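You operate a simulated robot arm through the tools that you are given. There is no shell and no other tool. Be economical: measure what you need, move in short steps, check, and stop when the job is done.

The job below is to be done with a simulated robot arm. You get a single attempt, and the scene is never put back.

Task
Zero the slide gauge, then measure the yellow tomato from the tray at N23 and put it in its ring.
Fine: push the teal slide fully shut and press Zero; the ring goes by the width shown; leave the slide open and the gauge on.

It is judged by the outcome, as a careful person would: the job done as asked, and still so three seconds after it is handed in. It fails if anything else is knocked over, pushed out of place, dropped, spilled or broken.

Robot
A 5-joint arm with a two-finger parallel gripper, fixed in place. Base frame: the origin is at the foot of the arm, x ahead of it, y to its left, z up; the work surface is at about z = 0. Readings come in mm, rad, newtons and seconds.
With the tool pointing down near the work surface it reaches from about 260 to 680 mm from the base axis. Its first joint turns from -1.152 to 1.152 rad. The tool tilts only in the upright plane through the base axis and itself; it spins freely about its own axis. Payload 2.9 kg.
Tool frame: the origin (TCP) lies between the finger pads and is the grasp point; the fingertips stand 30 mm ahead of it; z points along the fingers, y is the line along which they close. The gripper opens to 110 mm. The fingers are 20 mm wide and 10 mm thick; the gripper's body (48 by 112 mm) begins 55 mm behind the TCP.
Orientation is told as [roll, pitch, yaw] about the base's x, y, z axes, in that order, counted from this pose: with the fingers straight down and closing along the base's y, the tool's x points along the base's -x, its y along +y and its z along -z.

Tools
- The arm moves only by the tool play_rows. Its argument "rows" is a list of rows, each an object (a shift or turn left out is 0, a gripper value left out holds the last) with "dp": the shift along the base's x, y, z in units of 20 mm (1.0 is 20 mm), a list of three; "delta_rot": the turn, a rotation vector about the base's x, y, z in units of 4 degrees (1.0 is 4 degrees), a list of three; "fingers": the gripper command, from -1 (fully open) to 1 (shut), values between in proportion. In form: [{"dp": [x, y, z], "delta_rot": [rx, ry, rz], "fingers": fingers}, ...]. A call has 1 to 8 rows; each row shifts and turns the commanded pose from where the row before left it. A call with a number of a shift or a turn outside -1 to 1 is refused whole. A row lasts 0.2 s, in which the tool goes at most 50 mm and 0.15 rad; a call with a longer step from one row to the next is refused whole, and so is a gripper value outside its range. Where a pose cannot be reached the arm comes as near as it can. A force on the tool above 90 N (or 10 N above the force at the start of the call, whichever is more), or a blocked arm, ends the call early, and 0.2 s more pass. Each finger travels about 108 mm/s and halts on what it meets, pressing with about 27 N; the grip force reading is that of the motor and also rises with nothing between the fingers. The clock runs only during rows and for 0.2 s after the last one: add rows that do not move to give the fingers time. The reply holds the time, the measured pose of the TCP, the force on the tool along the base axes, the opening and the grip force, in the units named above and with some noise, with the torque about the TCP (base axes, N m) and any sound that the robot's microphone picked up.
- Cameras (640 x 400 px; columns grow to the right, rows downward): "scene" is fixed at [20.9, -434.9, 619.2]; the picture's right is [0.86, -0.51, 0.00], its down [-0.25, -0.42, -0.88] and it looks along [0.45, 0.75, -0.48] (base axes); focal length 328 px, centre (320, 200). "wrist" rides on the gripper at [72, 17, -103] in the tool frame; the picture's right is [-0.23, 0.97, 0.00], its down [-0.76, -0.18, -0.62] and it looks along [-0.61, -0.14, 0.78] (tool axes); focal length 222 px, centre (320, 200). There is no depth. A picture from a camera that has moved, and an enlarged one, comes with that camera's place and axes in the base frame and with its lens. The place of the scene camera against the robot may be out by one fixed shift of up to 12 mm in any direction.
- grab_frame(camera): a new picture of that camera. No time passes.
- enlarge(camera, box): a new picture of the part [left, top, right, bottom] of that camera's present view, enlarged. No time passes.
- finish_job(): hands the job in; it is judged then, once.

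Go step by step. Nothing tells you positions but the pictures and the camera data: compare them with the known pose of the tool, close in by small moves and look again before you grip or let go. The budget is 120 turns and 84 pictures, counting those below and the enlarged ones. Unless the task says otherwise, let go and move clear before handing in, and close with one line.

The tools are called after "Request:" as a command line: name --argument value ..., lists and objects as JSON in quotes. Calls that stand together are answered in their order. play_rows: Moves the arm, as the interface text tells. Its arguments: {"type":"object","properties":{"rows":{"type":"array"}},"required":["rows"]} The other tools are called the same way: grab_frame (camera) takes a picture; enlarge (camera, box) takes an enlarged picture of a part of a camera's view; finish_job () hands the job in.

At the start:

```text
t: 0.0
tcp_pos: [473.1, 193.5, 276.9]
tool_rot: [0.0, 0.0, 0.0]
wrist_force: [0.2, 0.3, 0.3]
wrist_torque: [0.01, -0.02, 0.01]
grip_width: 110.2
gripper_force: 0.0
```

scene: 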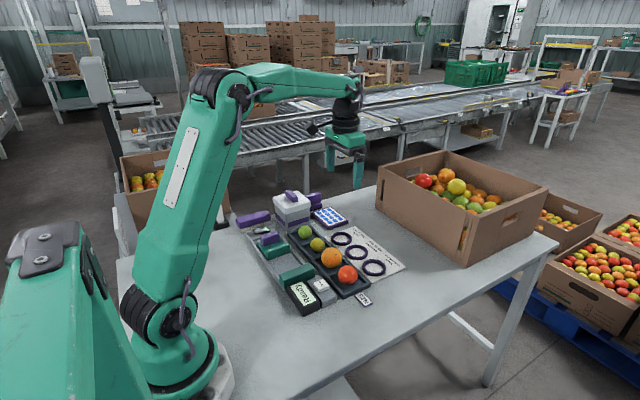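
wrist: 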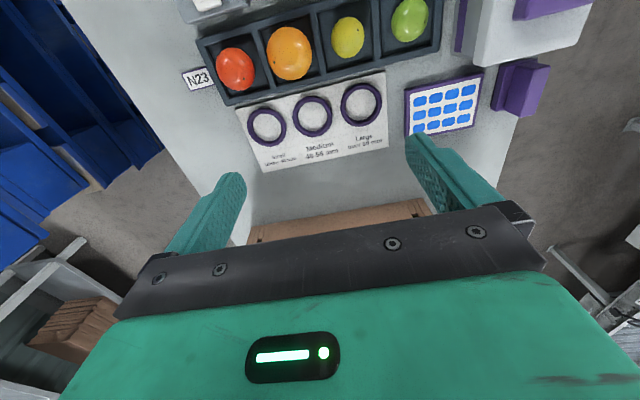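

I see a slide gauge, a tray of four fruits labelled N23, and three rings. I'll look closer first.

Request:
enlarge --camera "scene" --box '[230, 180, 410, 320]'

Request:
enlarge --camera "wrist" --box '[170, 0, 490, 200]'

```text
2.86 times, centred on (320, 250) of scene
camera zoom: at [20.9, -434.9, 619.2], right [0.86, -0.51, 0.0], down [-0.25, -0.42, -0.88], along [0.45, 0.75, -0.48], focal length 938 px, centre (320, 57)
```

zoom: 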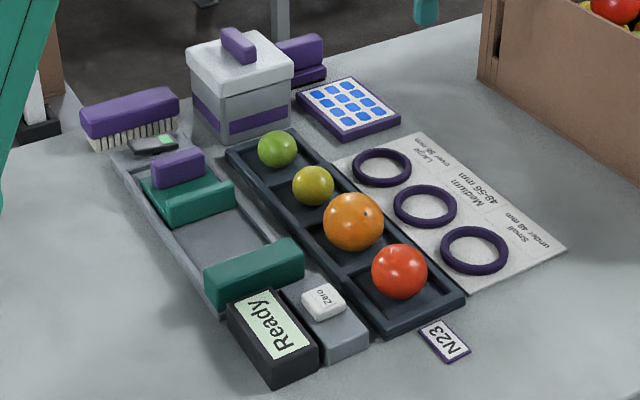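

```text
2.00 times, centred on (330, 100) of wrist
camera zoom: at [401.1, 209.9, 380.7], right [0.23, 0.97, 0.0], down [0.76, -0.18, 0.62], along [0.61, -0.14, -0.78], focal length 444 px, centre (300, 400)
```

zoom: 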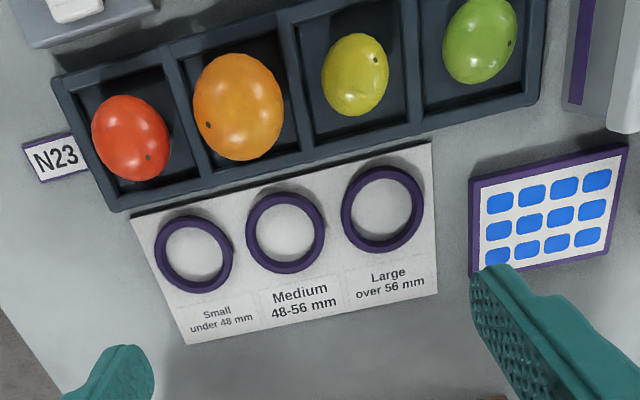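

The yellow tomato is near (425, 242). The rings are at x≈518, with Small at y≈92, Medium at y≈171 and Large at y≈252. The gauge runs along y at x≈305. I'll bring the wrist camera over the gauge.

Request:
play_rows --rows '[{"dp": [-0.9, 0.3, 0]}, {"dp": [-0.9, 0.3, 0]}, {"dp": [-0.9, 0.3, 0]}, {"dp": [-0.9, 0.3, 0]}, {"dp": [-0.9, 0.3, 0]}, {"dp": [-0.9, 0.3, 0]}, {"dp": [-0.9, 0.3, 0]}, {"dp": [-0.9, 0.3, 0]}]'

Request:
grab_frame --camera "wrist"

```text
t: 1.8
tcp_pos: [330.4, 242.5, 276.8]
tool_rot: [0.0, -0.001, 0.001]
wrist_force: [-1.0, 0.0, -0.2]
wrist_torque: [0.0, 0.0, 0.0]
grip_width: 110.0
gripper_force: 0.0
```

```text
79 pictures are left
camera wrist: at [256.8, 258.4, 380.9], right [0.23, 0.97, 0.0], down [0.76, -0.18, 0.62], along [0.61, -0.14, -0.78], focal length 222 px, centre (320, 200)
```

wrist: 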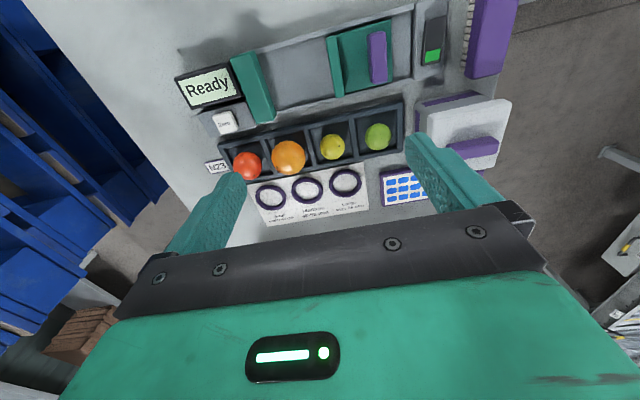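

Request:
enlarge --camera "wrist" --box '[160, 0, 480, 200]'

Request:
enlarge --camera "scene" --box '[230, 200, 340, 320]'

```text
2.00 times, centred on (320, 100) of wrist
camera zoom: at [256.8, 258.4, 380.9], right [0.23, 0.97, 0.0], down [0.76, -0.18, 0.62], along [0.61, -0.14, -0.78], focal length 444 px, centre (320, 400)
```

zoom: 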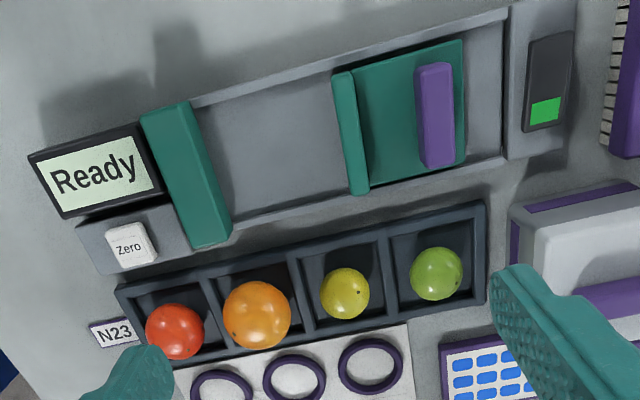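

```text
3.33 times, centred on (285, 260) of scene
camera zoom: at [20.9, -434.9, 619.2], right [0.86, -0.51, 0.0], down [-0.25, -0.42, -0.88], along [0.45, 0.75, -0.48], focal length 1094 px, centre (437, 0)
```

zoom: 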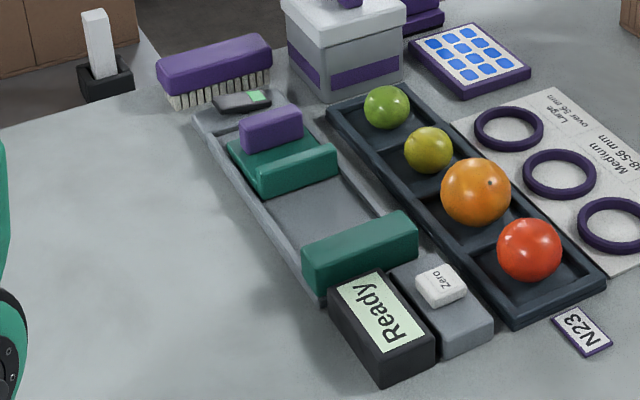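

The gauge lies along y. Its purple slide handle is near (309, 324) with its top at z≈40, and the rocker switch is beyond it at y≈400, showing green for on. I'll go above the handle with the fingers partly closed.

Request:
play_rows --rows '[{"dp": [-0.13, 0.51, -0.9], "fingers": -0.09}, {"dp": [-0.13, 0.51, -0.9]}, {"dp": [-0.13, 0.51, -0.9]}, {"dp": [-0.13, 0.51, -0.9]}, {"dp": [-0.13, 0.51, -0.9]}, {"dp": [-0.13, 0.51, -0.9]}, {"dp": [-0.13, 0.51, -0.9]}, {"dp": [-0.13, 0.51, -0.9]}]'

Request:
grab_frame --camera "wrist"

Request:
enlarge --camera "scene" --box '[200, 140, 360, 300]'

```text
t: 3.6
tcp_pos: [309.7, 323.9, 133.8]
tool_rot: [0.0, -0.001, 0.0]
wrist_force: [-0.4, -0.3, 0.1]
wrist_torque: [-0.03, 0.03, 0.01]
grip_width: 60.0
gripper_force: 0.1
```

```text
76 pictures are left
camera wrist: at [235.9, 340.1, 236.6], right [0.23, 0.97, 0.0], down [0.76, -0.18, 0.62], along [0.61, -0.14, -0.78], focal length 222 px, centre (320, 200)
```

wrist: 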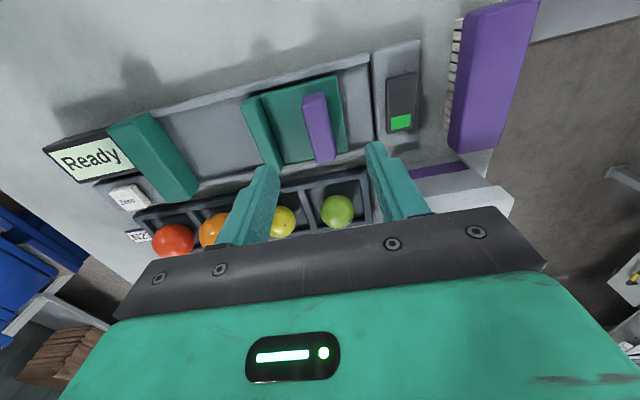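

```text
2.50 times, centred on (280, 220) of scene
camera zoom: at [20.9, -434.9, 619.2], right [0.86, -0.51, 0.0], down [-0.25, -0.42, -0.88], along [0.45, 0.75, -0.48], focal length 821 px, centre (420, 150)
```

zoom: 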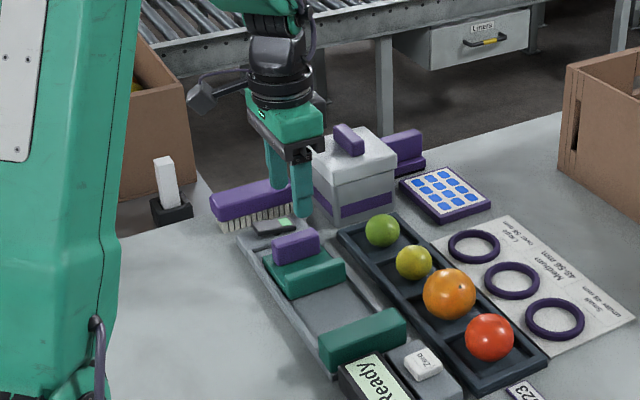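

The handle is centred at about (307, 322) with its top at z≈45–50. I'll descend until the tips straddle it, then check.

Request:
play_rows --rows '[{"dp": [-0.1, -0.1, -0.85]}, {"dp": [0, 0, -0.85]}, {"dp": [0, 0, -0.85]}, {"dp": [0, 0, -0.8]}]'

Request:
grab_frame --camera "wrist"

Request:
enlarge --camera "scene" --box '[220, 160, 340, 280]'

```text
t: 4.6
tcp_pos: [307.2, 321.1, 66.7]
tool_rot: [0.0, 0.0, 0.0]
wrist_force: [0.7, 0.7, 0.4]
wrist_torque: [0.0, -0.01, -0.01]
grip_width: 60.1
gripper_force: 0.0
```

```text
74 pictures are left
camera wrist: at [233.9, 338.1, 170.6], right [0.23, 0.97, 0.0], down [0.76, -0.18, 0.62], along [0.61, -0.14, -0.78], focal length 222 px, centre (320, 200)
```

wrist: 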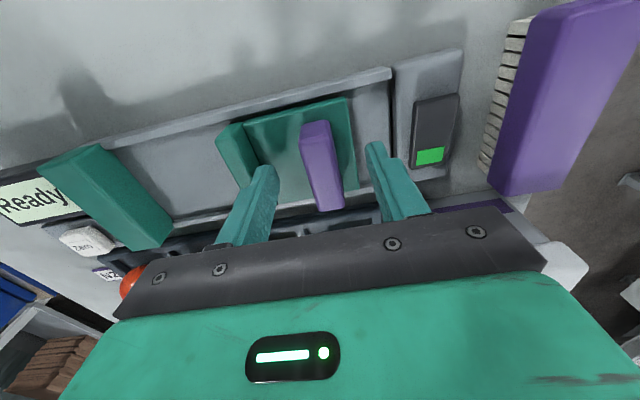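

```text
3.33 times, centred on (280, 220) of scene
camera zoom: at [20.9, -434.9, 619.2], right [0.86, -0.51, 0.0], down [-0.25, -0.42, -0.88], along [0.45, 0.75, -0.48], focal length 1094 px, centre (453, 133)
```

zoom: 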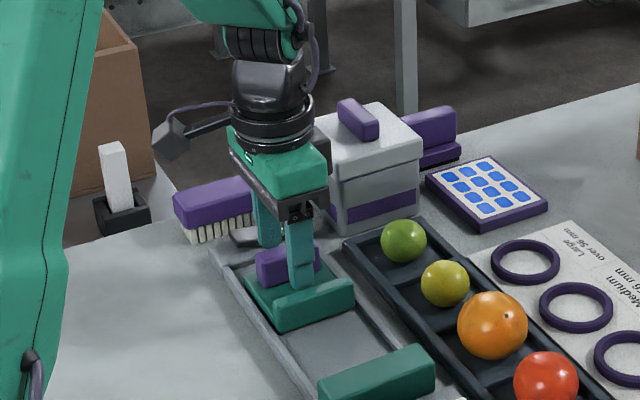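

The fingers straddle the handle. I'll lower a little and grip.

Request:
play_rows --rows '[{"dp": [-0.1, 0.05, -0.25]}, {"dp": [0, 0, 0], "fingers": 0.3}, {"dp": [0, 0, 0], "fingers": 0.6}, {"dp": [0, 0, 0], "fingers": 0.8}]'

Request:
grab_frame --camera "wrist"

```text
t: 5.6
tcp_pos: [305.8, 322.5, 61.7]
tool_rot: [-0.001, -0.001, 0.001]
wrist_force: [1.4, 2.3, -3.4]
wrist_torque: [0.02, -0.45, 0.01]
grip_width: 20.0
gripper_force: 45.3
```

```text
72 pictures are left
camera wrist: at [232.0, 338.9, 164.6], right [0.23, 0.97, 0.0], down [0.76, -0.18, 0.62], along [0.61, -0.14, -0.78], focal length 222 px, centre (320, 200)
```

wrist: 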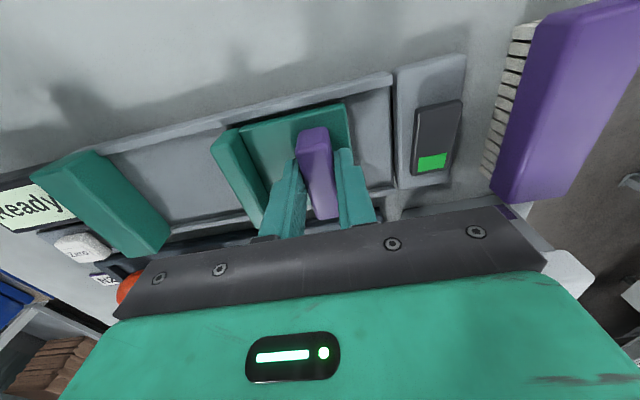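

I have the handle gripped at 20 mm. I'll push the slide toward −y.

Request:
play_rows --rows '[{"dp": [0, -0.5, 0]}, {"dp": [0, -0.6, 0]}, {"dp": [0, -0.7, 0]}, {"dp": [0, -0.7, 0]}]'

Request:
grab_frame --camera "wrist"

```text
t: 6.6
tcp_pos: [305.2, 270.8, 61.6]
tool_rot: [0.0, 0.0, 0.0]
wrist_force: [-1.2, 2.8, -4.0]
wrist_torque: [0.16, 1.36, 0.14]
grip_width: 19.6
gripper_force: 45.1
```

```text
71 pictures are left
camera wrist: at [232.3, 287.8, 164.8], right [0.23, 0.97, 0.0], down [0.76, -0.18, 0.62], along [0.61, -0.14, -0.78], focal length 222 px, centre (320, 200)
```

wrist: 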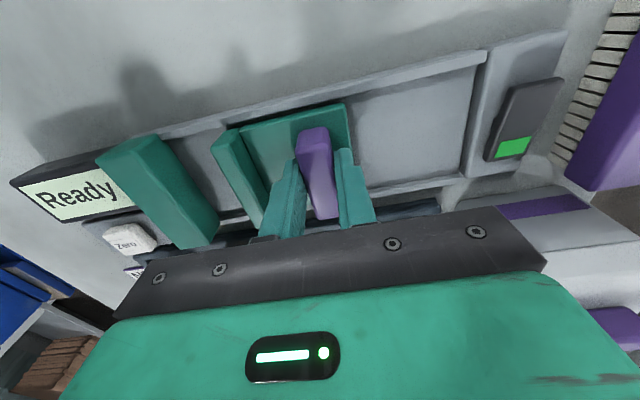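

The slide moves well, so I'll continue until it stops.

Request:
play_rows --rows '[{"dp": [0, -0.5, 0]}, {"dp": [0, -0.5, 0]}, {"dp": [0, -0.4, 0]}, {"dp": [0, -0.4, 0]}, {"dp": [0, -0.3, 0]}, {"dp": [0, -0.3, 0]}]'

Request:
grab_frame --camera "wrist"

```text
t: 8.0
tcp_pos: [306.2, 227.5, 60.2]
tool_rot: [0.004, -0.005, 0.009]
wrist_force: [-28.3, 53.1, -7.6]
wrist_torque: [0.44, 1.08, -0.47]
grip_width: 20.0
gripper_force: 45.1
```

```text
70 pictures are left
camera wrist: at [231.9, 243.2, 164.2], right [0.22, 0.98, 0.0], down [0.76, -0.17, 0.63], along [0.61, -0.13, -0.78], focal length 222 px, centre (320, 200)
```

wrist: 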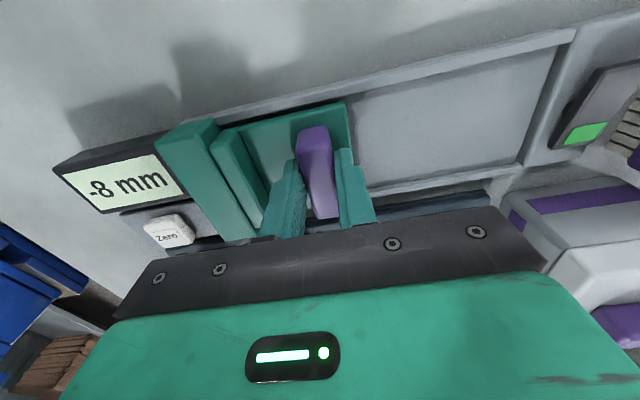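

It's blocked with 53 N and the display reads -8 mm. I'll check that it's really shut.

Request:
enlarge --camera "wrist" --box '[50, 90, 370, 250]'

Request:
enlarge --camera "scene" --box '[230, 220, 330, 320]'

```text
2.00 times, centred on (210, 170) of wrist
camera zoom: at [231.9, 243.2, 164.2], right [0.22, 0.98, 0.0], down [0.76, -0.17, 0.63], along [0.61, -0.13, -0.78], focal length 444 px, centre (540, 260)
```

zoom: 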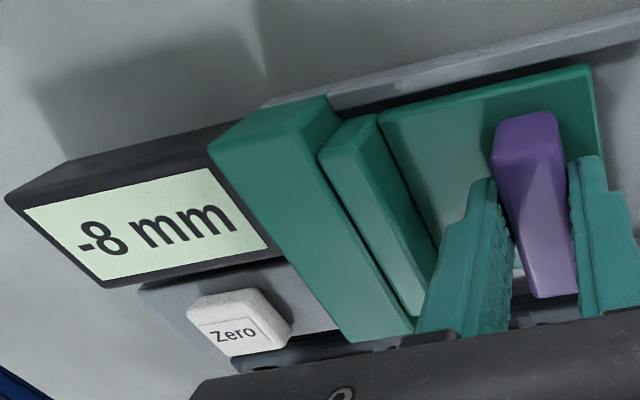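

```text
4.00 times, centred on (280, 270) of scene
camera zoom: at [21.0, -434.8, 619.2], right [0.86, -0.51, 0.0], down [-0.25, -0.42, -0.88], along [0.45, 0.75, -0.48], focal length 1313 px, centre (480, -80)
```

zoom: 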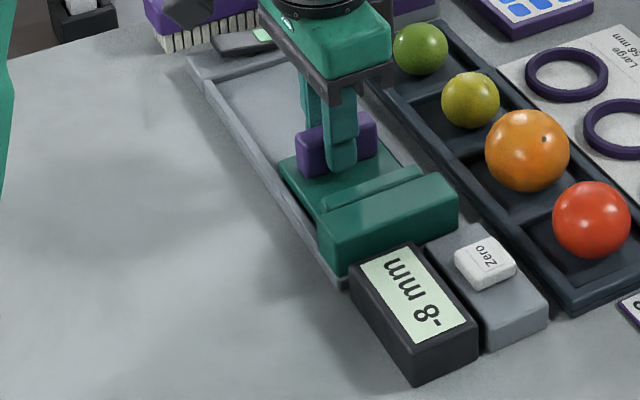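

The jaws are in contact. I'll release the handle and go up.

Request:
play_rows --rows '[{"dp": [0, 0, 0], "fingers": 0.4}, {"dp": [0, 0, 0], "fingers": 0.3}, {"dp": [0, 0, 0.5]}, {"dp": [0, 0, 1]}, {"dp": [0, 0, 1]}, {"dp": [0, 0, 1]}]'

Request:
grab_frame --camera "wrist"

```text
t: 9.4
tcp_pos: [305.7, 223.9, 130.2]
tool_rot: [0.0, 0.0, 0.0]
wrist_force: [-0.3, 0.2, -0.6]
wrist_torque: [0.02, -0.02, 0.0]
grip_width: 38.7
gripper_force: 0.1
```

```text
67 pictures are left
camera wrist: at [233.0, 240.7, 234.6], right [0.23, 0.97, 0.0], down [0.76, -0.18, 0.62], along [0.61, -0.14, -0.78], focal length 222 px, centre (320, 200)
```

wrist: 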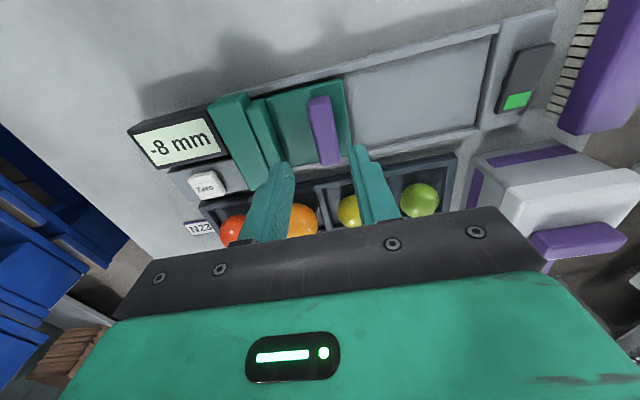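

The slide stays shut. The Zero button is near (343, 87) with its top at z≈33. I'll close the fingers and move above it.

Request:
play_rows --rows '[{"dp": [0.23, -0.855, 0], "fingers": 1}, {"dp": [0.23, -0.855, 0]}, {"dp": [0.23, -0.855, 0]}, {"dp": [0.23, -0.855, 0]}, {"dp": [0.23, -0.855, 0]}, {"dp": [0.23, -0.855, 0]}, {"dp": [0.23, -0.855, 0]}, {"dp": [0.23, -0.855, 0]}]'

Request:
grab_frame --camera "wrist"

Request:
enlarge --camera "scene" --box '[240, 200, 380, 320]'

```text
t: 11.2
tcp_pos: [343.7, 86.3, 129.4]
tool_rot: [-0.001, 0.0, 0.003]
wrist_force: [0.0, 0.1, 0.9]
wrist_torque: [0.03, 0.02, -0.01]
grip_width: 0.0
gripper_force: 26.9
```

```text
66 pictures are left
camera wrist: at [269.2, 103.2, 233.1], right [0.23, 0.97, 0.0], down [0.76, -0.18, 0.62], along [0.61, -0.14, -0.78], focal length 222 px, centre (320, 200)
```

wrist: 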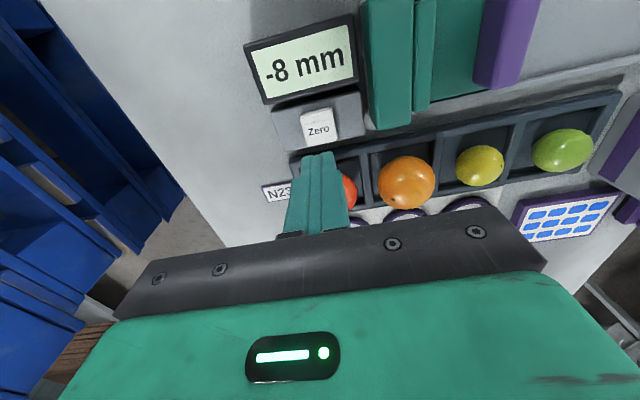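

```text
3.33 times, centred on (310, 260) of scene
camera zoom: at [20.9, -434.9, 619.2], right [0.86, -0.51, 0.0], down [-0.25, -0.42, -0.88], along [0.45, 0.75, -0.48], focal length 1094 px, centre (353, 0)
```

zoom: 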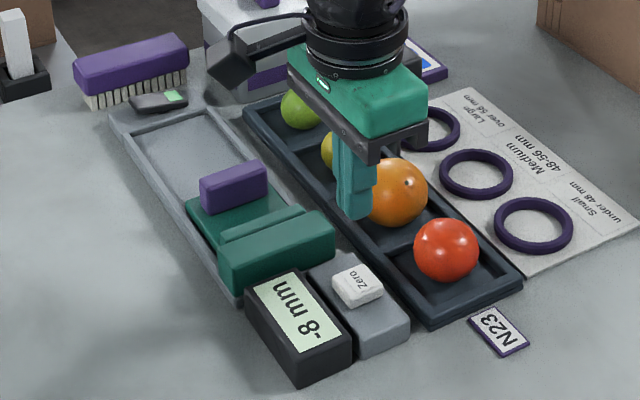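

The button is at about (340, 86.5), nearly underneath. I'll descend, slowing near contact.

Request:
play_rows --rows '[{"dp": [-0.15, 0, -0.9]}, {"dp": [0, 0, -0.9]}, {"dp": [0, 0, -0.8]}, {"dp": [0, 0, -0.3]}, {"dp": [0, 0, -0.1]}]'

Request:
grab_frame --camera "wrist"

Request:
enlarge --camera "scene" --box '[240, 200, 380, 320]'

```text
t: 12.4
tcp_pos: [339.7, 86.7, 71.0]
tool_rot: [-0.001, -0.002, -0.001]
wrist_force: [0.1, -0.3, 0.6]
wrist_torque: [0.0, 0.0, 0.0]
grip_width: 0.0
gripper_force: 27.0
```

```text
64 pictures are left
camera wrist: at [266.4, 103.9, 174.5], right [0.23, 0.97, 0.0], down [0.76, -0.18, 0.62], along [0.61, -0.14, -0.78], focal length 222 px, centre (320, 200)
```

wrist: 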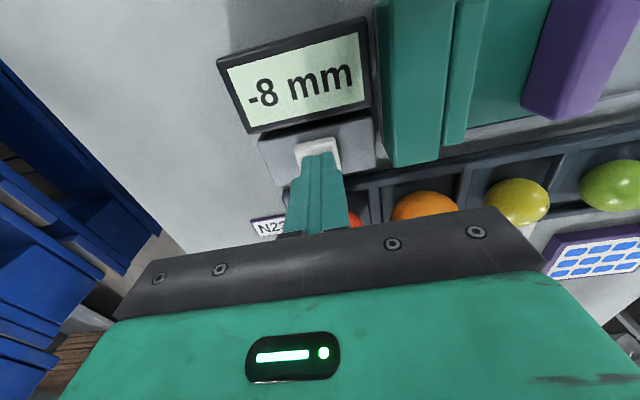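

```text
3.33 times, centred on (310, 260) of scene
camera zoom: at [20.9, -434.9, 619.2], right [0.86, -0.51, 0.0], down [-0.25, -0.42, -0.88], along [0.45, 0.75, -0.48], focal length 1094 px, centre (353, 0)
```

zoom: 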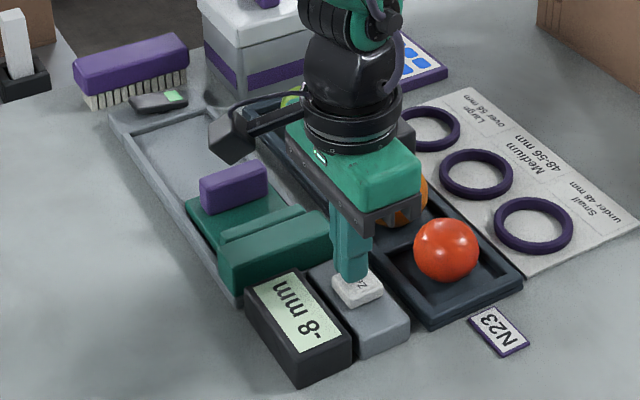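

It's aligned over the button. I'll press gently.

Request:
play_rows --rows '[{"dp": [0, 0, -0.15]}, {"dp": [0, 0, -0.15]}, {"dp": [0, 0, -0.1]}, {"dp": [0, 0, -0.1]}]'

Request:
enlarge --camera "scene" --box '[240, 200, 380, 320]'

```text
t: 13.4
tcp_pos: [340.2, 87.5, 60.7]
tool_rot: [-0.002, 0.001, 0.0]
wrist_force: [0.8, 0.6, 1.3]
wrist_torque: [0.05, -0.01, 0.02]
grip_width: 0.0
gripper_force: 26.8
heard: click
```

```text
3.33 times, centred on (310, 260) of scene
camera zoom: at [20.9, -434.9, 619.2], right [0.86, -0.51, 0.0], down [-0.25, -0.42, -0.88], along [0.45, 0.75, -0.48], focal length 1094 px, centre (353, 0)
```

zoom: 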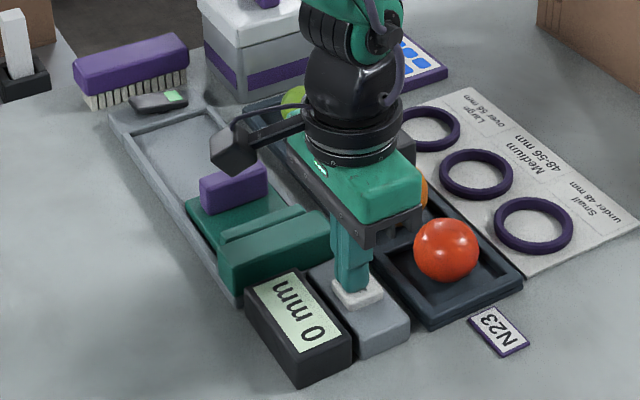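

The gauge clicked and reads 0 mm. I'll rise and go back over the slide handle to open it.

Request:
play_rows --rows '[{"dp": [0, 0, 0.8]}, {"dp": [0, 0, 1]}, {"dp": [0, 0, 1]}, {"dp": [-0.2, 0.9, 0.5]}, {"dp": [-0.4, 1, 0]}, {"dp": [-0.4, 1, 0]}, {"dp": [-0.4, 1, 0]}, {"dp": [-0.3, 1, 0], "fingers": 0.1}]'

Request:
play_rows --rows '[{"dp": [0, 1, 0]}, {"dp": [0, 1, 0]}, {"dp": [0, 0, -1]}]'

Request:
grab_frame --camera "wrist"

```text
t: 15.2
tcp_pos: [305.6, 184.8, 127.8]
tool_rot: [0.001, 0.001, -0.002]
wrist_force: [-0.1, -0.3, 0.7]
wrist_torque: [-0.01, 0.01, 0.02]
grip_width: 49.6
gripper_force: 0.1
```

```text
t: 16.0
tcp_pos: [306.3, 226.7, 106.2]
tool_rot: [0.001, -0.001, -0.002]
wrist_force: [0.2, 0.1, 0.1]
wrist_torque: [-0.02, -0.01, 0.0]
grip_width: 49.5
gripper_force: 0.1
```

```text
61 pictures are left
camera wrist: at [232.4, 242.6, 209.8], right [0.23, 0.97, 0.0], down [0.76, -0.18, 0.62], along [0.61, -0.14, -0.78], focal length 222 px, centre (320, 200)
```

wrist: 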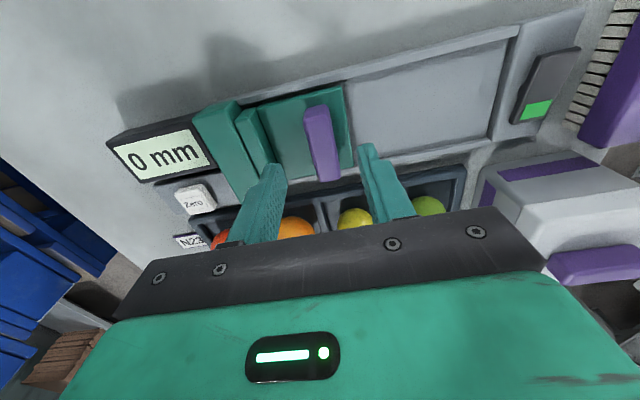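

The fingers are centred over the handle. I'll descend, grip and pull the slide open.

Request:
play_rows --rows '[{"dp": [0, 0, -0.9]}, {"dp": [0, 0, -0.9]}, {"dp": [0, 0, -0.35]}, {"dp": [0, 0, 0], "fingers": 0.5}, {"dp": [0, 0, 0], "fingers": 0.8}, {"dp": [0, 0, 0]}]'

Request:
play_rows --rows '[{"dp": [0, 0.5, 0]}, {"dp": [0, 0.6, 0]}, {"dp": [0, 0.7, 0]}, {"dp": [0, 0.7, 0]}, {"dp": [0, 0.7, 0]}, {"dp": [0, 0.7, 0]}, {"dp": [0, 0.5, 0]}]'

Request:
grab_frame --camera "wrist"

```text
t: 17.4
tcp_pos: [307.0, 226.1, 64.2]
tool_rot: [0.0, -0.002, 0.001]
wrist_force: [-3.5, 22.9, -4.3]
wrist_torque: [0.17, -0.25, -0.19]
grip_width: 22.1
gripper_force: 11.4
```

```text
t: 19.0
tcp_pos: [305.5, 313.0, 64.1]
tool_rot: [-0.001, -0.001, 0.0]
wrist_force: [12.8, -1.8, 3.7]
wrist_torque: [-0.02, -1.52, -0.03]
grip_width: 19.6
gripper_force: 45.2
```

```text
60 pictures are left
camera wrist: at [232.8, 329.9, 167.9], right [0.23, 0.97, 0.0], down [0.76, -0.18, 0.62], along [0.61, -0.14, -0.78], focal length 222 px, centre (320, 200)
```

wrist: 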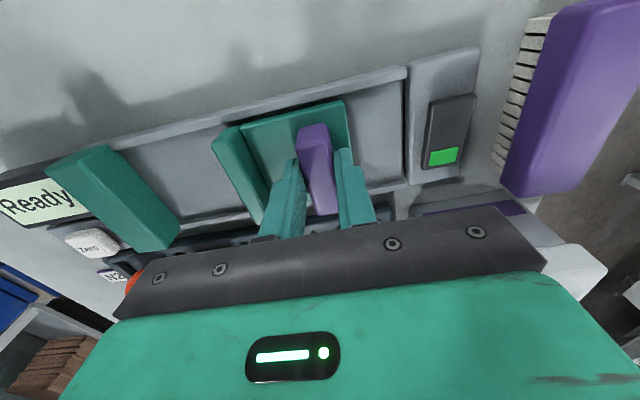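

The slide is open by about 87 mm. I'll release it, rise and turn the tool 90° so I can grip the tomato along x and leave the jaw direction free.

Request:
play_rows --rows '[{"dp": [0, 0, 0], "fingers": 0.4}, {"dp": [0, 0, 0], "fingers": 0.3}, {"dp": [0, 0, 0.5]}, {"dp": [0, 0, 1]}, {"dp": [0, 0, 1]}, {"dp": [0, 0, 1]}, {"dp": [0, 0, 1]}, {"dp": [0, 0, 1]}]'

Request:
play_rows --rows '[{"dp": [0.4, -0.6, 0.4], "delta_rot": [0, 0, 1], "fingers": -0.6}, {"dp": [0.4, -0.6, 0.4], "delta_rot": [0, 0, 1]}, {"dp": [0.4, -0.6, 0.4], "delta_rot": [0, 0, 1]}, {"dp": [0.4, -0.6, 0.4], "delta_rot": [0, 0, 1]}, {"dp": [0.4, -0.6, 0], "delta_rot": [0, 0, 1]}, {"dp": [0.4, -0.6, 0], "delta_rot": [0, 0, 1]}, {"dp": [0.4, 0, 0], "delta_rot": [0, 0, 1]}, {"dp": [0.4, 0, 0], "delta_rot": [0, 0, 1]}]'

Request:
play_rows --rows '[{"dp": [0.4, 0, 0], "delta_rot": [0, 0, 1]}, {"dp": [0.4, 0, 0], "delta_rot": [0, 0, 1]}, {"dp": [0.4, 0, 0], "delta_rot": [0, 0, 1]}, {"dp": [0.4, 0, 0], "delta_rot": [0, 0, 1]}, {"dp": [0.4, 0, 0], "delta_rot": [0, 0, 1]}, {"dp": [0.4, 0, 0], "delta_rot": [0, 0, 1]}, {"dp": [0.3, 0, 0], "delta_rot": [0, 0, 1]}, {"dp": [0.3, 0, 0], "delta_rot": [0, 0, 1]}]'

Request:
play_rows --rows '[{"delta_rot": [0, 0, 1]}, {"delta_rot": [0, 0, 1]}, {"delta_rot": [0, 0, 1]}, {"delta_rot": [0, 0, 1]}, {"delta_rot": [0, 0, 1]}, {"delta_rot": [0, 0, 1]}, {"delta_rot": [0, 0, 0.5]}]'

Request:
grab_frame --camera "wrist"

Request:
enlarge --camera "scene" --box '[220, 160, 400, 320]'

```text
t: 20.8
tcp_pos: [305.6, 312.9, 175.9]
tool_rot: [0.002, 0.0, -0.001]
wrist_force: [0.1, -0.4, -1.1]
wrist_torque: [0.0, 0.02, 0.03]
grip_width: 38.4
gripper_force: 0.1
```

```text
t: 22.6
tcp_pos: [369.8, 241.1, 206.1]
tool_rot: [0.0, -0.001, 0.561]
wrist_force: [0.3, -0.1, 0.4]
wrist_torque: [0.0, -0.01, 0.02]
grip_width: 87.9
gripper_force: 0.1
```

```text
t: 24.4
tcp_pos: [429.2, 239.9, 206.9]
tool_rot: [-0.001, 0.0, 1.12]
wrist_force: [-0.3, -0.7, 0.5]
wrist_torque: [0.0, 0.02, 0.01]
grip_width: 88.0
gripper_force: 0.1
```

```text
t: 26.0
tcp_pos: [429.5, 240.4, 205.4]
tool_rot: [0.001, 0.001, 1.572]
wrist_force: [-0.4, 0.2, 0.3]
wrist_torque: [-0.02, 0.03, 0.01]
grip_width: 88.2
gripper_force: 0.1
```

```text
59 pictures are left
camera wrist: at [412.0, 168.2, 309.3], right [-0.97, 0.23, 0.0], down [0.18, 0.76, 0.62], along [0.14, 0.61, -0.78], focal length 222 px, centre (320, 200)
```

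wrist: 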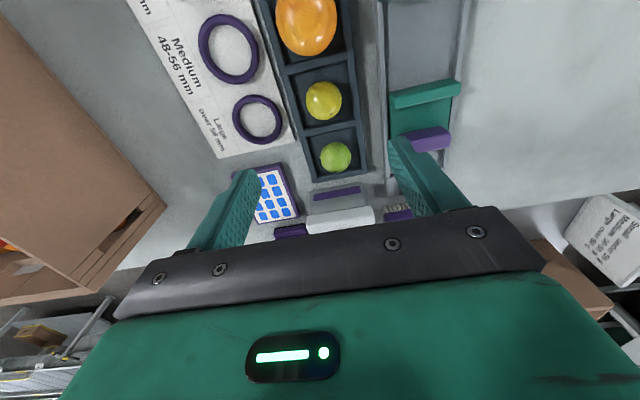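

```text
2.50 times, centred on (310, 240) of scene
camera zoom: at [20.9, -434.9, 619.2], right [0.86, -0.51, 0.0], down [-0.25, -0.42, -0.88], along [0.45, 0.75, -0.48], focal length 821 px, centre (345, 100)
```

zoom: 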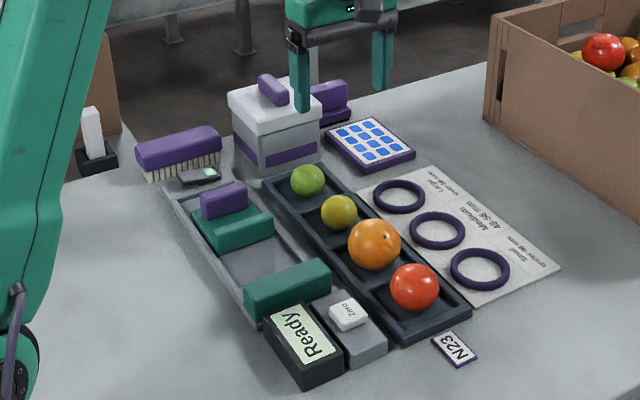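

The yellow tomato is at about (423, 241). I'll check the cell's clearance.

Request:
enlarge --camera "wrist" --box '[240, 40, 400, 140]'

Request:
enlarge --camera "scene" --box '[285, 210, 375, 290]'

```text
4.00 times, centred on (320, 90) of wrist
camera zoom: at [412.0, 168.2, 309.3], right [-0.97, 0.23, 0.0], down [0.18, 0.76, 0.62], along [0.14, 0.61, -0.78], focal length 888 px, centre (320, 640)
```

zoom: 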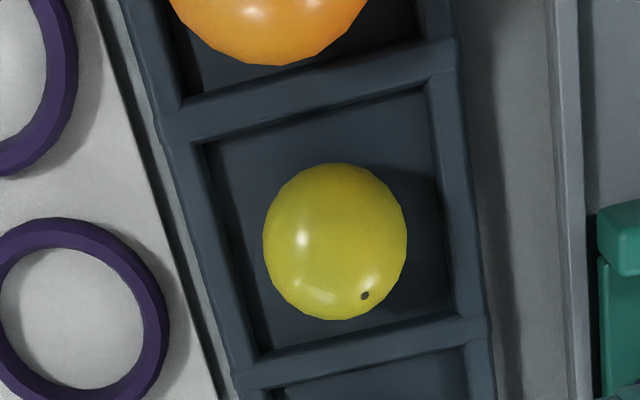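

```text
5.00 times, centred on (330, 250) of scene
camera zoom: at [20.9, -434.9, 619.2], right [0.86, -0.51, 0.0], down [-0.25, -0.42, -0.88], along [0.45, 0.75, -0.48], focal length 1641 px, centre (270, -50)
```

zoom: 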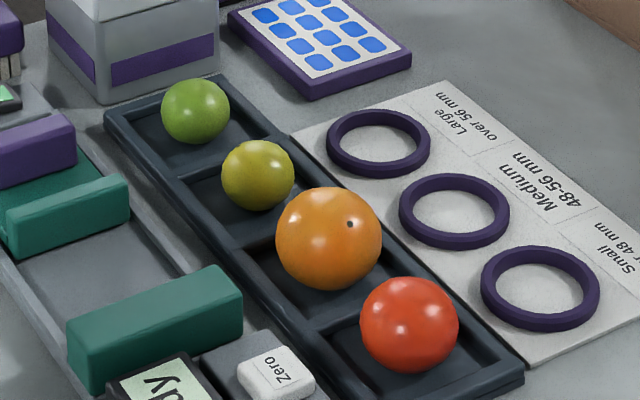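

The walls are low (about 15 mm) and the tomato is about 43 mm wide, so tips at z≈20 will clear the walls and grip at the equator. I'll descend in stages.

Request:
play_rows --rows '[{"dp": [-0.3, 0.05, -0.8], "fingers": -0.27}, {"dp": [0, 0, -1]}, {"dp": [0, 0, -1]}, {"dp": [0, 0, -1]}, {"dp": [0, 0, -1]}, {"dp": [0, 0, -1]}]'

Request:
grab_frame --camera "wrist"

Request:
enlarge --camera "scene" --box '[270, 180, 390, 300]'

```text
t: 27.4
tcp_pos: [422.7, 242.6, 90.4]
tool_rot: [0.001, -0.001, 1.57]
wrist_force: [-0.1, 0.1, 0.1]
wrist_torque: [-0.02, 0.0, 0.01]
grip_width: 70.2
gripper_force: 0.0
```

```text
55 pictures are left
camera wrist: at [405.1, 169.4, 193.8], right [-0.97, 0.23, 0.0], down [0.18, 0.76, 0.62], along [0.14, 0.61, -0.78], focal length 222 px, centre (320, 200)
```

wrist: 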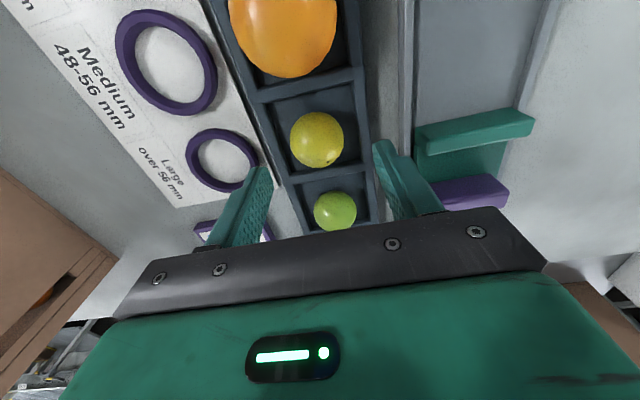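

```text
3.33 times, centred on (330, 240) of scene
camera zoom: at [20.9, -434.9, 619.2], right [0.86, -0.51, 0.0], down [-0.25, -0.42, -0.88], along [0.45, 0.75, -0.48], focal length 1094 px, centre (287, 67)
```

zoom: 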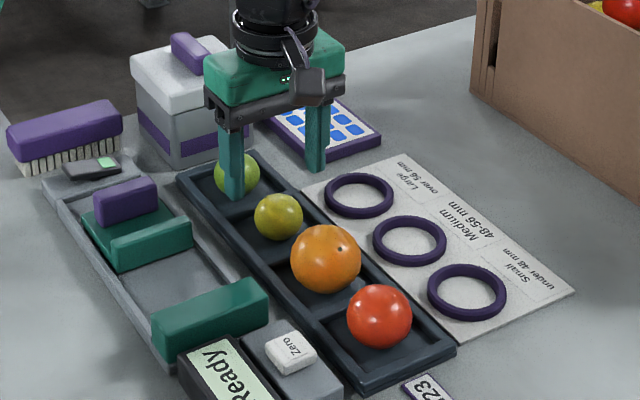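

The tomato is centred. I'll descend to z≈50 and grip lightly.

Request:
play_rows --rows '[{"dp": [0.03, -0.1, -0.8]}, {"dp": [0, 0, -0.7]}, {"dp": [0, 0, -0.5]}, {"fingers": 0.0}, {"fingers": 0.2}, {"fingers": 0.35}]'

Request:
grab_frame --camera "wrist"

Request:
enlarge --camera "scene" --box '[270, 180, 390, 300]'

```text
t: 28.8
tcp_pos: [423.5, 239.9, 51.0]
tool_rot: [0.001, 0.0, 1.57]
wrist_force: [0.6, 1.1, 0.2]
wrist_torque: [0.03, 0.0, 0.02]
grip_width: 41.9
gripper_force: 16.5
```

```text
53 pictures are left
camera wrist: at [406.5, 167.4, 154.0], right [-0.97, 0.23, 0.0], down [0.18, 0.76, 0.62], along [0.14, 0.61, -0.78], focal length 222 px, centre (320, 200)
```

wrist: 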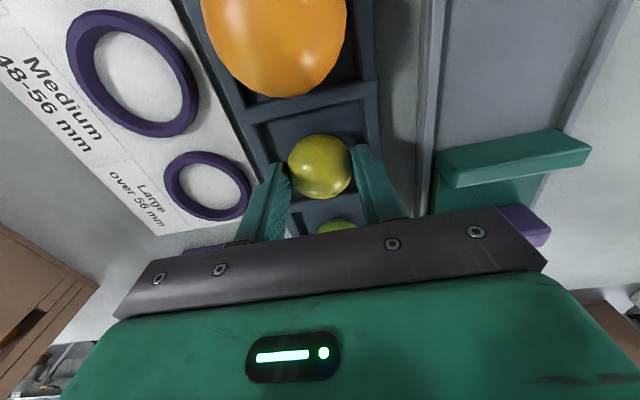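

```text
3.33 times, centred on (330, 240) of scene
camera zoom: at [20.9, -434.9, 619.2], right [0.86, -0.51, 0.0], down [-0.25, -0.42, -0.88], along [0.45, 0.75, -0.48], focal length 1094 px, centre (287, 67)
```

zoom: 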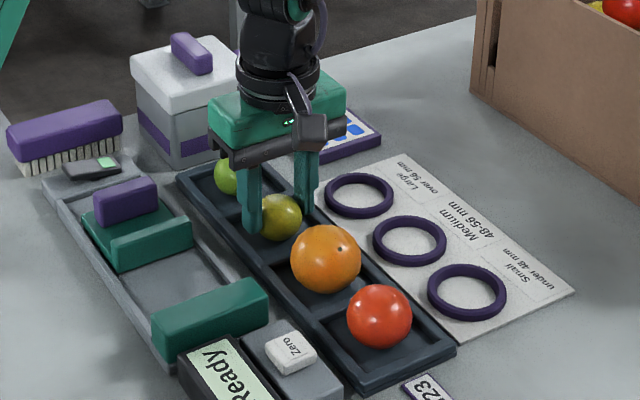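

I have it gripped at 42 mm. I'll lift and carry it over the gauge.

Request:
play_rows --rows '[{"dp": [0, 0, 0.5]}, {"dp": [0, 0, 0.9]}, {"dp": [0, 0, 0.9]}, {"dp": [0, 0, 0.9]}, {"dp": [0, 0, 0.8]}]'

Request:
play_rows --rows '[{"dp": [-0.6, -0.2, 0]}, {"dp": [-0.84, -0.24, 0]}, {"dp": [-0.84, -0.24, 0]}, {"dp": [-0.84, -0.24, 0]}, {"dp": [-0.84, -0.24, 0]}, {"dp": [-0.84, -0.24, 0]}, {"dp": [-0.7, -0.2, 0]}, {"dp": [-0.4, -0.1, 0]}]'

Request:
grab_frame --camera "wrist"

Request:
enlarge --camera "scene" --box '[220, 180, 340, 300]'

```text
t: 30.0
tcp_pos: [422.7, 241.7, 131.0]
tool_rot: [-0.002, 0.0, 1.57]
wrist_force: [-0.5, 0.5, -0.5]
wrist_torque: [-0.03, 0.03, -0.02]
grip_width: 42.1
gripper_force: 16.3
```

```text
t: 31.8
tcp_pos: [305.9, 206.5, 129.9]
tool_rot: [-0.001, 0.0, 1.571]
wrist_force: [0.2, -0.2, -0.9]
wrist_torque: [-0.01, 0.01, 0.01]
grip_width: 42.1
gripper_force: 15.5
```

```text
51 pictures are left
camera wrist: at [288.3, 133.4, 233.4], right [-0.97, 0.23, 0.0], down [0.18, 0.76, 0.62], along [0.14, 0.61, -0.78], focal length 222 px, centre (320, 200)
```

wrist: 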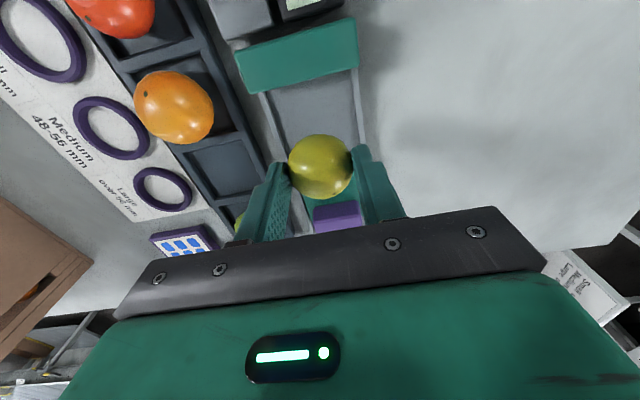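

```text
3.33 times, centred on (280, 240) of scene
camera zoom: at [20.9, -434.9, 619.2], right [0.86, -0.51, 0.0], down [-0.25, -0.42, -0.88], along [0.45, 0.75, -0.48], focal length 1094 px, centre (453, 67)
```

zoom: 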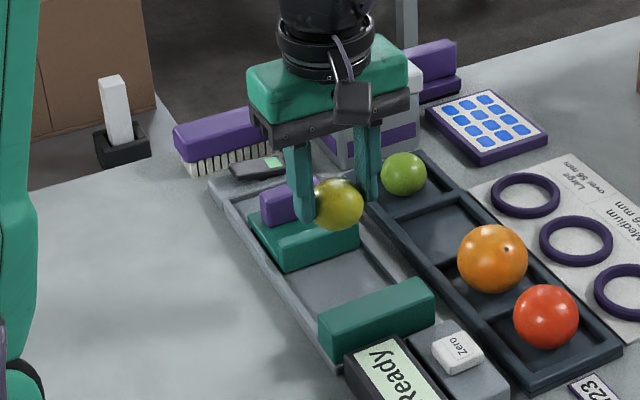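

I'll shift 4 mm to the centre between the jaws, then lower most of the way.

Request:
play_rows --rows '[{"dp": [0, 0.2, -0.9]}, {"dp": [0, 0, -0.9]}, {"dp": [0, 0, -0.9]}, {"dp": [0, 0, -0.8]}]'

Request:
grab_frame --camera "wrist"

Request:
enlarge --camera "scene" --box '[230, 200, 330, 300]'

```text
t: 32.8
tcp_pos: [306.0, 210.3, 59.9]
tool_rot: [0.0, 0.0, 1.57]
wrist_force: [-0.4, -0.2, -0.3]
wrist_torque: [0.02, 0.02, -0.03]
grip_width: 42.0
gripper_force: 15.8
```

```text
49 pictures are left
camera wrist: at [287.8, 137.2, 163.3], right [-0.97, 0.23, 0.0], down [0.18, 0.76, 0.62], along [0.14, 0.61, -0.78], focal length 222 px, centre (320, 200)
```

wrist: 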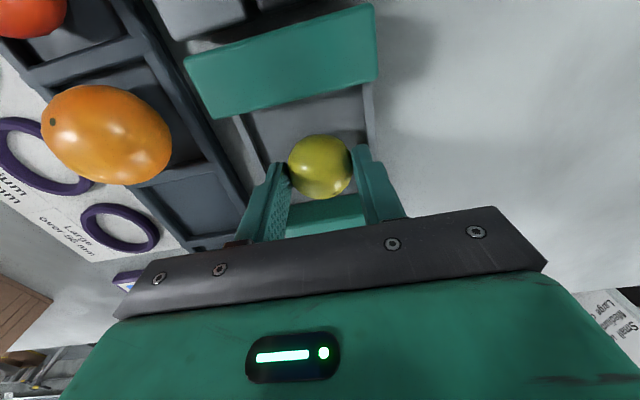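

```text
4.00 times, centred on (280, 250) of scene
camera zoom: at [20.9, -434.9, 619.2], right [0.86, -0.51, 0.0], down [-0.25, -0.42, -0.88], along [0.45, 0.75, -0.48], focal length 1313 px, centre (480, 0)
```

zoom: 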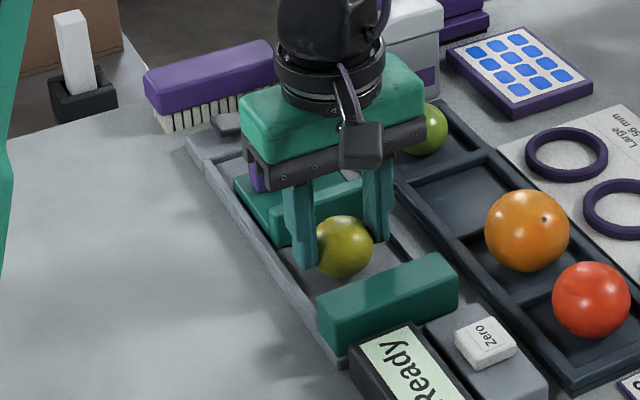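

Well placed. I'll lower until light contact.

Request:
play_rows --rows '[{"dp": [0, 0, -0.15]}, {"dp": [0, 0, -0.1]}, {"dp": [0, 0, -0.1]}]'

Request:
enlarge --camera "scene" --box '[240, 220, 320, 290]'

```text
t: 33.6
tcp_pos: [306.4, 209.9, 53.2]
tool_rot: [-0.003, 0.0, 1.57]
wrist_force: [-0.1, -0.6, 12.4]
wrist_torque: [-0.05, -0.02, -0.02]
grip_width: 42.6
gripper_force: 16.6
```

```text
5.71 times, centred on (280, 255) of scene
camera zoom: at [20.8, -435.0, 619.2], right [0.86, -0.51, 0.0], down [-0.25, -0.41, -0.88], along [0.45, 0.75, -0.48], focal length 1876 px, centre (549, -114)
```

zoom: 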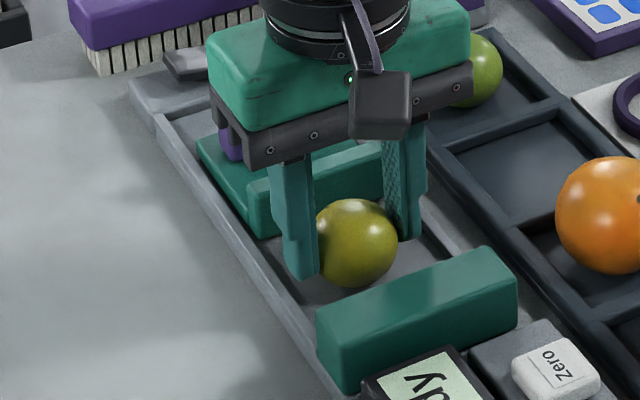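

Contact is made at 12 N. I'll release gently and rise.

Request:
play_rows --rows '[{"dp": [0, 0, 0.03], "fingers": 0.15}, {"dp": [0, 0, 0], "fingers": 0.0}, {"dp": [0, 0, 0.2]}, {"dp": [0, 0, 0.5]}, {"dp": [0, 0, 1]}, {"dp": [0, 0, 1]}, {"dp": [0, 0, 1]}, {"dp": [0, 0, 1]}]'

Request:
grab_frame --camera "wrist"

Request:
enlarge --camera "scene" --box '[230, 200, 330, 300]'

```text
t: 35.4
tcp_pos: [304.3, 210.8, 146.9]
tool_rot: [0.001, 0.0, 1.57]
wrist_force: [0.5, -0.2, 0.3]
wrist_torque: [0.05, -0.01, 0.01]
grip_width: 54.8
gripper_force: 0.0
```

```text
46 pictures are left
camera wrist: at [288.6, 137.3, 250.9], right [-0.97, 0.23, 0.0], down [0.18, 0.76, 0.62], along [0.14, 0.61, -0.78], focal length 222 px, centre (320, 200)
```

wrist: 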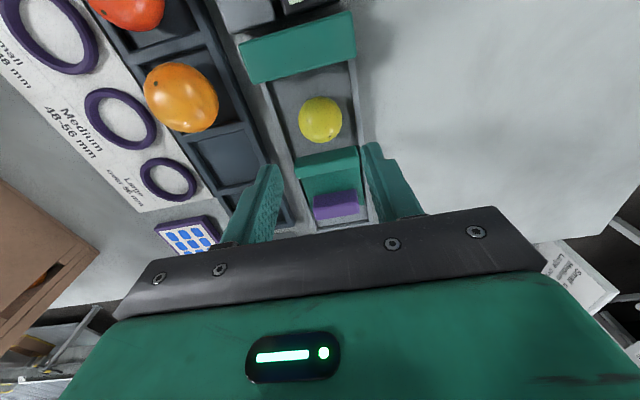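

```text
4.00 times, centred on (280, 250) of scene
camera zoom: at [20.9, -434.9, 619.2], right [0.86, -0.51, 0.0], down [-0.25, -0.42, -0.88], along [0.45, 0.75, -0.48], focal length 1313 px, centre (480, 0)
```

zoom: 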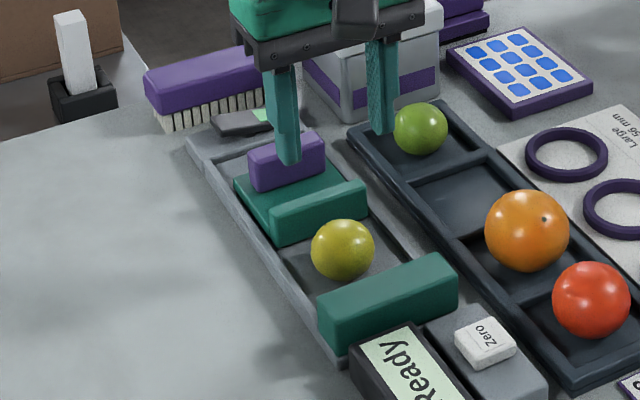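

The tomato sits well between the jaws. I'll close the fingers and go behind the handle (y≈345) to push the slide.

Request:
play_rows --rows '[{"dp": [0, 0.6, 0.3], "fingers": 1}, {"dp": [0, 0.9, 0]}, {"dp": [0, 0.9, 0]}, {"dp": [0, 0.9, 0]}, {"dp": [0, 0.9, 0]}, {"dp": [0, 0.9, 0]}, {"dp": [0, 0.9, 0]}, {"dp": [0, 0.75, 0]}]'

Request:
play_rows --rows '[{"dp": [0, 0, -0.9]}, {"dp": [0, 0, -0.9]}, {"dp": [0, 0, -0.9]}]'

Request:
grab_frame --camera "wrist"

Request:
enlarge --camera "scene" --box '[220, 180, 320, 280]'

```text
t: 37.2
tcp_pos: [305.3, 344.6, 153.6]
tool_rot: [0.002, 0.001, 1.57]
wrist_force: [0.5, 0.1, 0.0]
wrist_torque: [-0.04, 0.02, 0.05]
grip_width: 0.3
gripper_force: 27.4
```

```text
t: 38.0
tcp_pos: [305.2, 346.4, 98.8]
tool_rot: [0.002, 0.001, 1.571]
wrist_force: [-1.2, 0.5, 0.8]
wrist_torque: [-0.02, -0.01, 0.03]
grip_width: 0.0
gripper_force: 26.9
```

```text
44 pictures are left
camera wrist: at [288.1, 272.8, 202.5], right [-0.97, 0.23, 0.0], down [0.18, 0.76, 0.62], along [0.14, 0.61, -0.78], focal length 222 px, centre (320, 200)
```

wrist: 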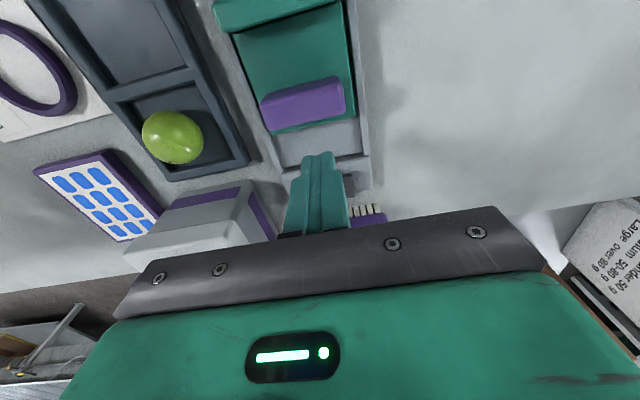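

```text
4.00 times, centred on (270, 230) of scene
camera zoom: at [20.9, -434.9, 619.2], right [0.86, -0.51, 0.0], down [-0.25, -0.42, -0.88], along [0.45, 0.75, -0.48], focal length 1313 px, centre (520, 80)
```

zoom: 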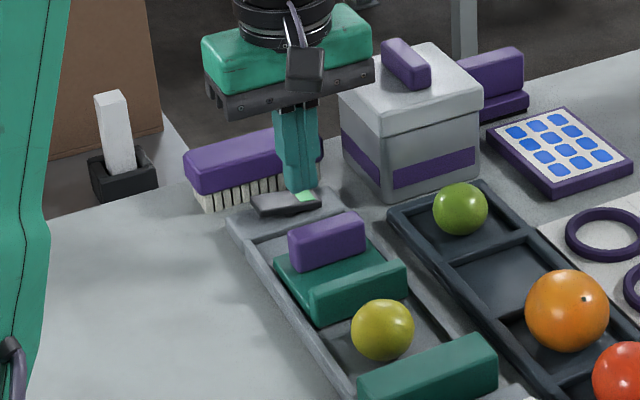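

The fingers are clear behind the handle and well short of the rocker switch. I'll descend to z≈63, then push.

Request:
play_rows --rows '[{"dp": [0, 0, -0.9]}, {"dp": [0, 0, -0.85]}, {"dp": [0, -0.4, 0]}, {"dp": [0, -0.5, 0]}, {"dp": [0, -0.5, 0]}, {"dp": [0, -0.4, 0]}]'

Request:
enlarge --camera "scene" --box '[230, 200, 330, 300]'

```text
t: 39.4
tcp_pos: [305.7, 308.0, 63.3]
tool_rot: [0.0, 0.002, 1.571]
wrist_force: [0.7, 1.7, -1.0]
wrist_torque: [0.05, -0.02, -0.02]
grip_width: 0.1
gripper_force: 26.9
```

```text
4.00 times, centred on (280, 250) of scene
camera zoom: at [20.9, -434.9, 619.2], right [0.86, -0.51, 0.0], down [-0.25, -0.42, -0.88], along [0.45, 0.75, -0.48], focal length 1313 px, centre (480, 0)
```

zoom: 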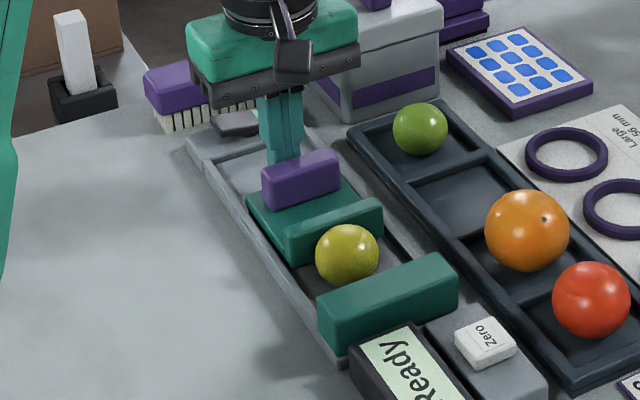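

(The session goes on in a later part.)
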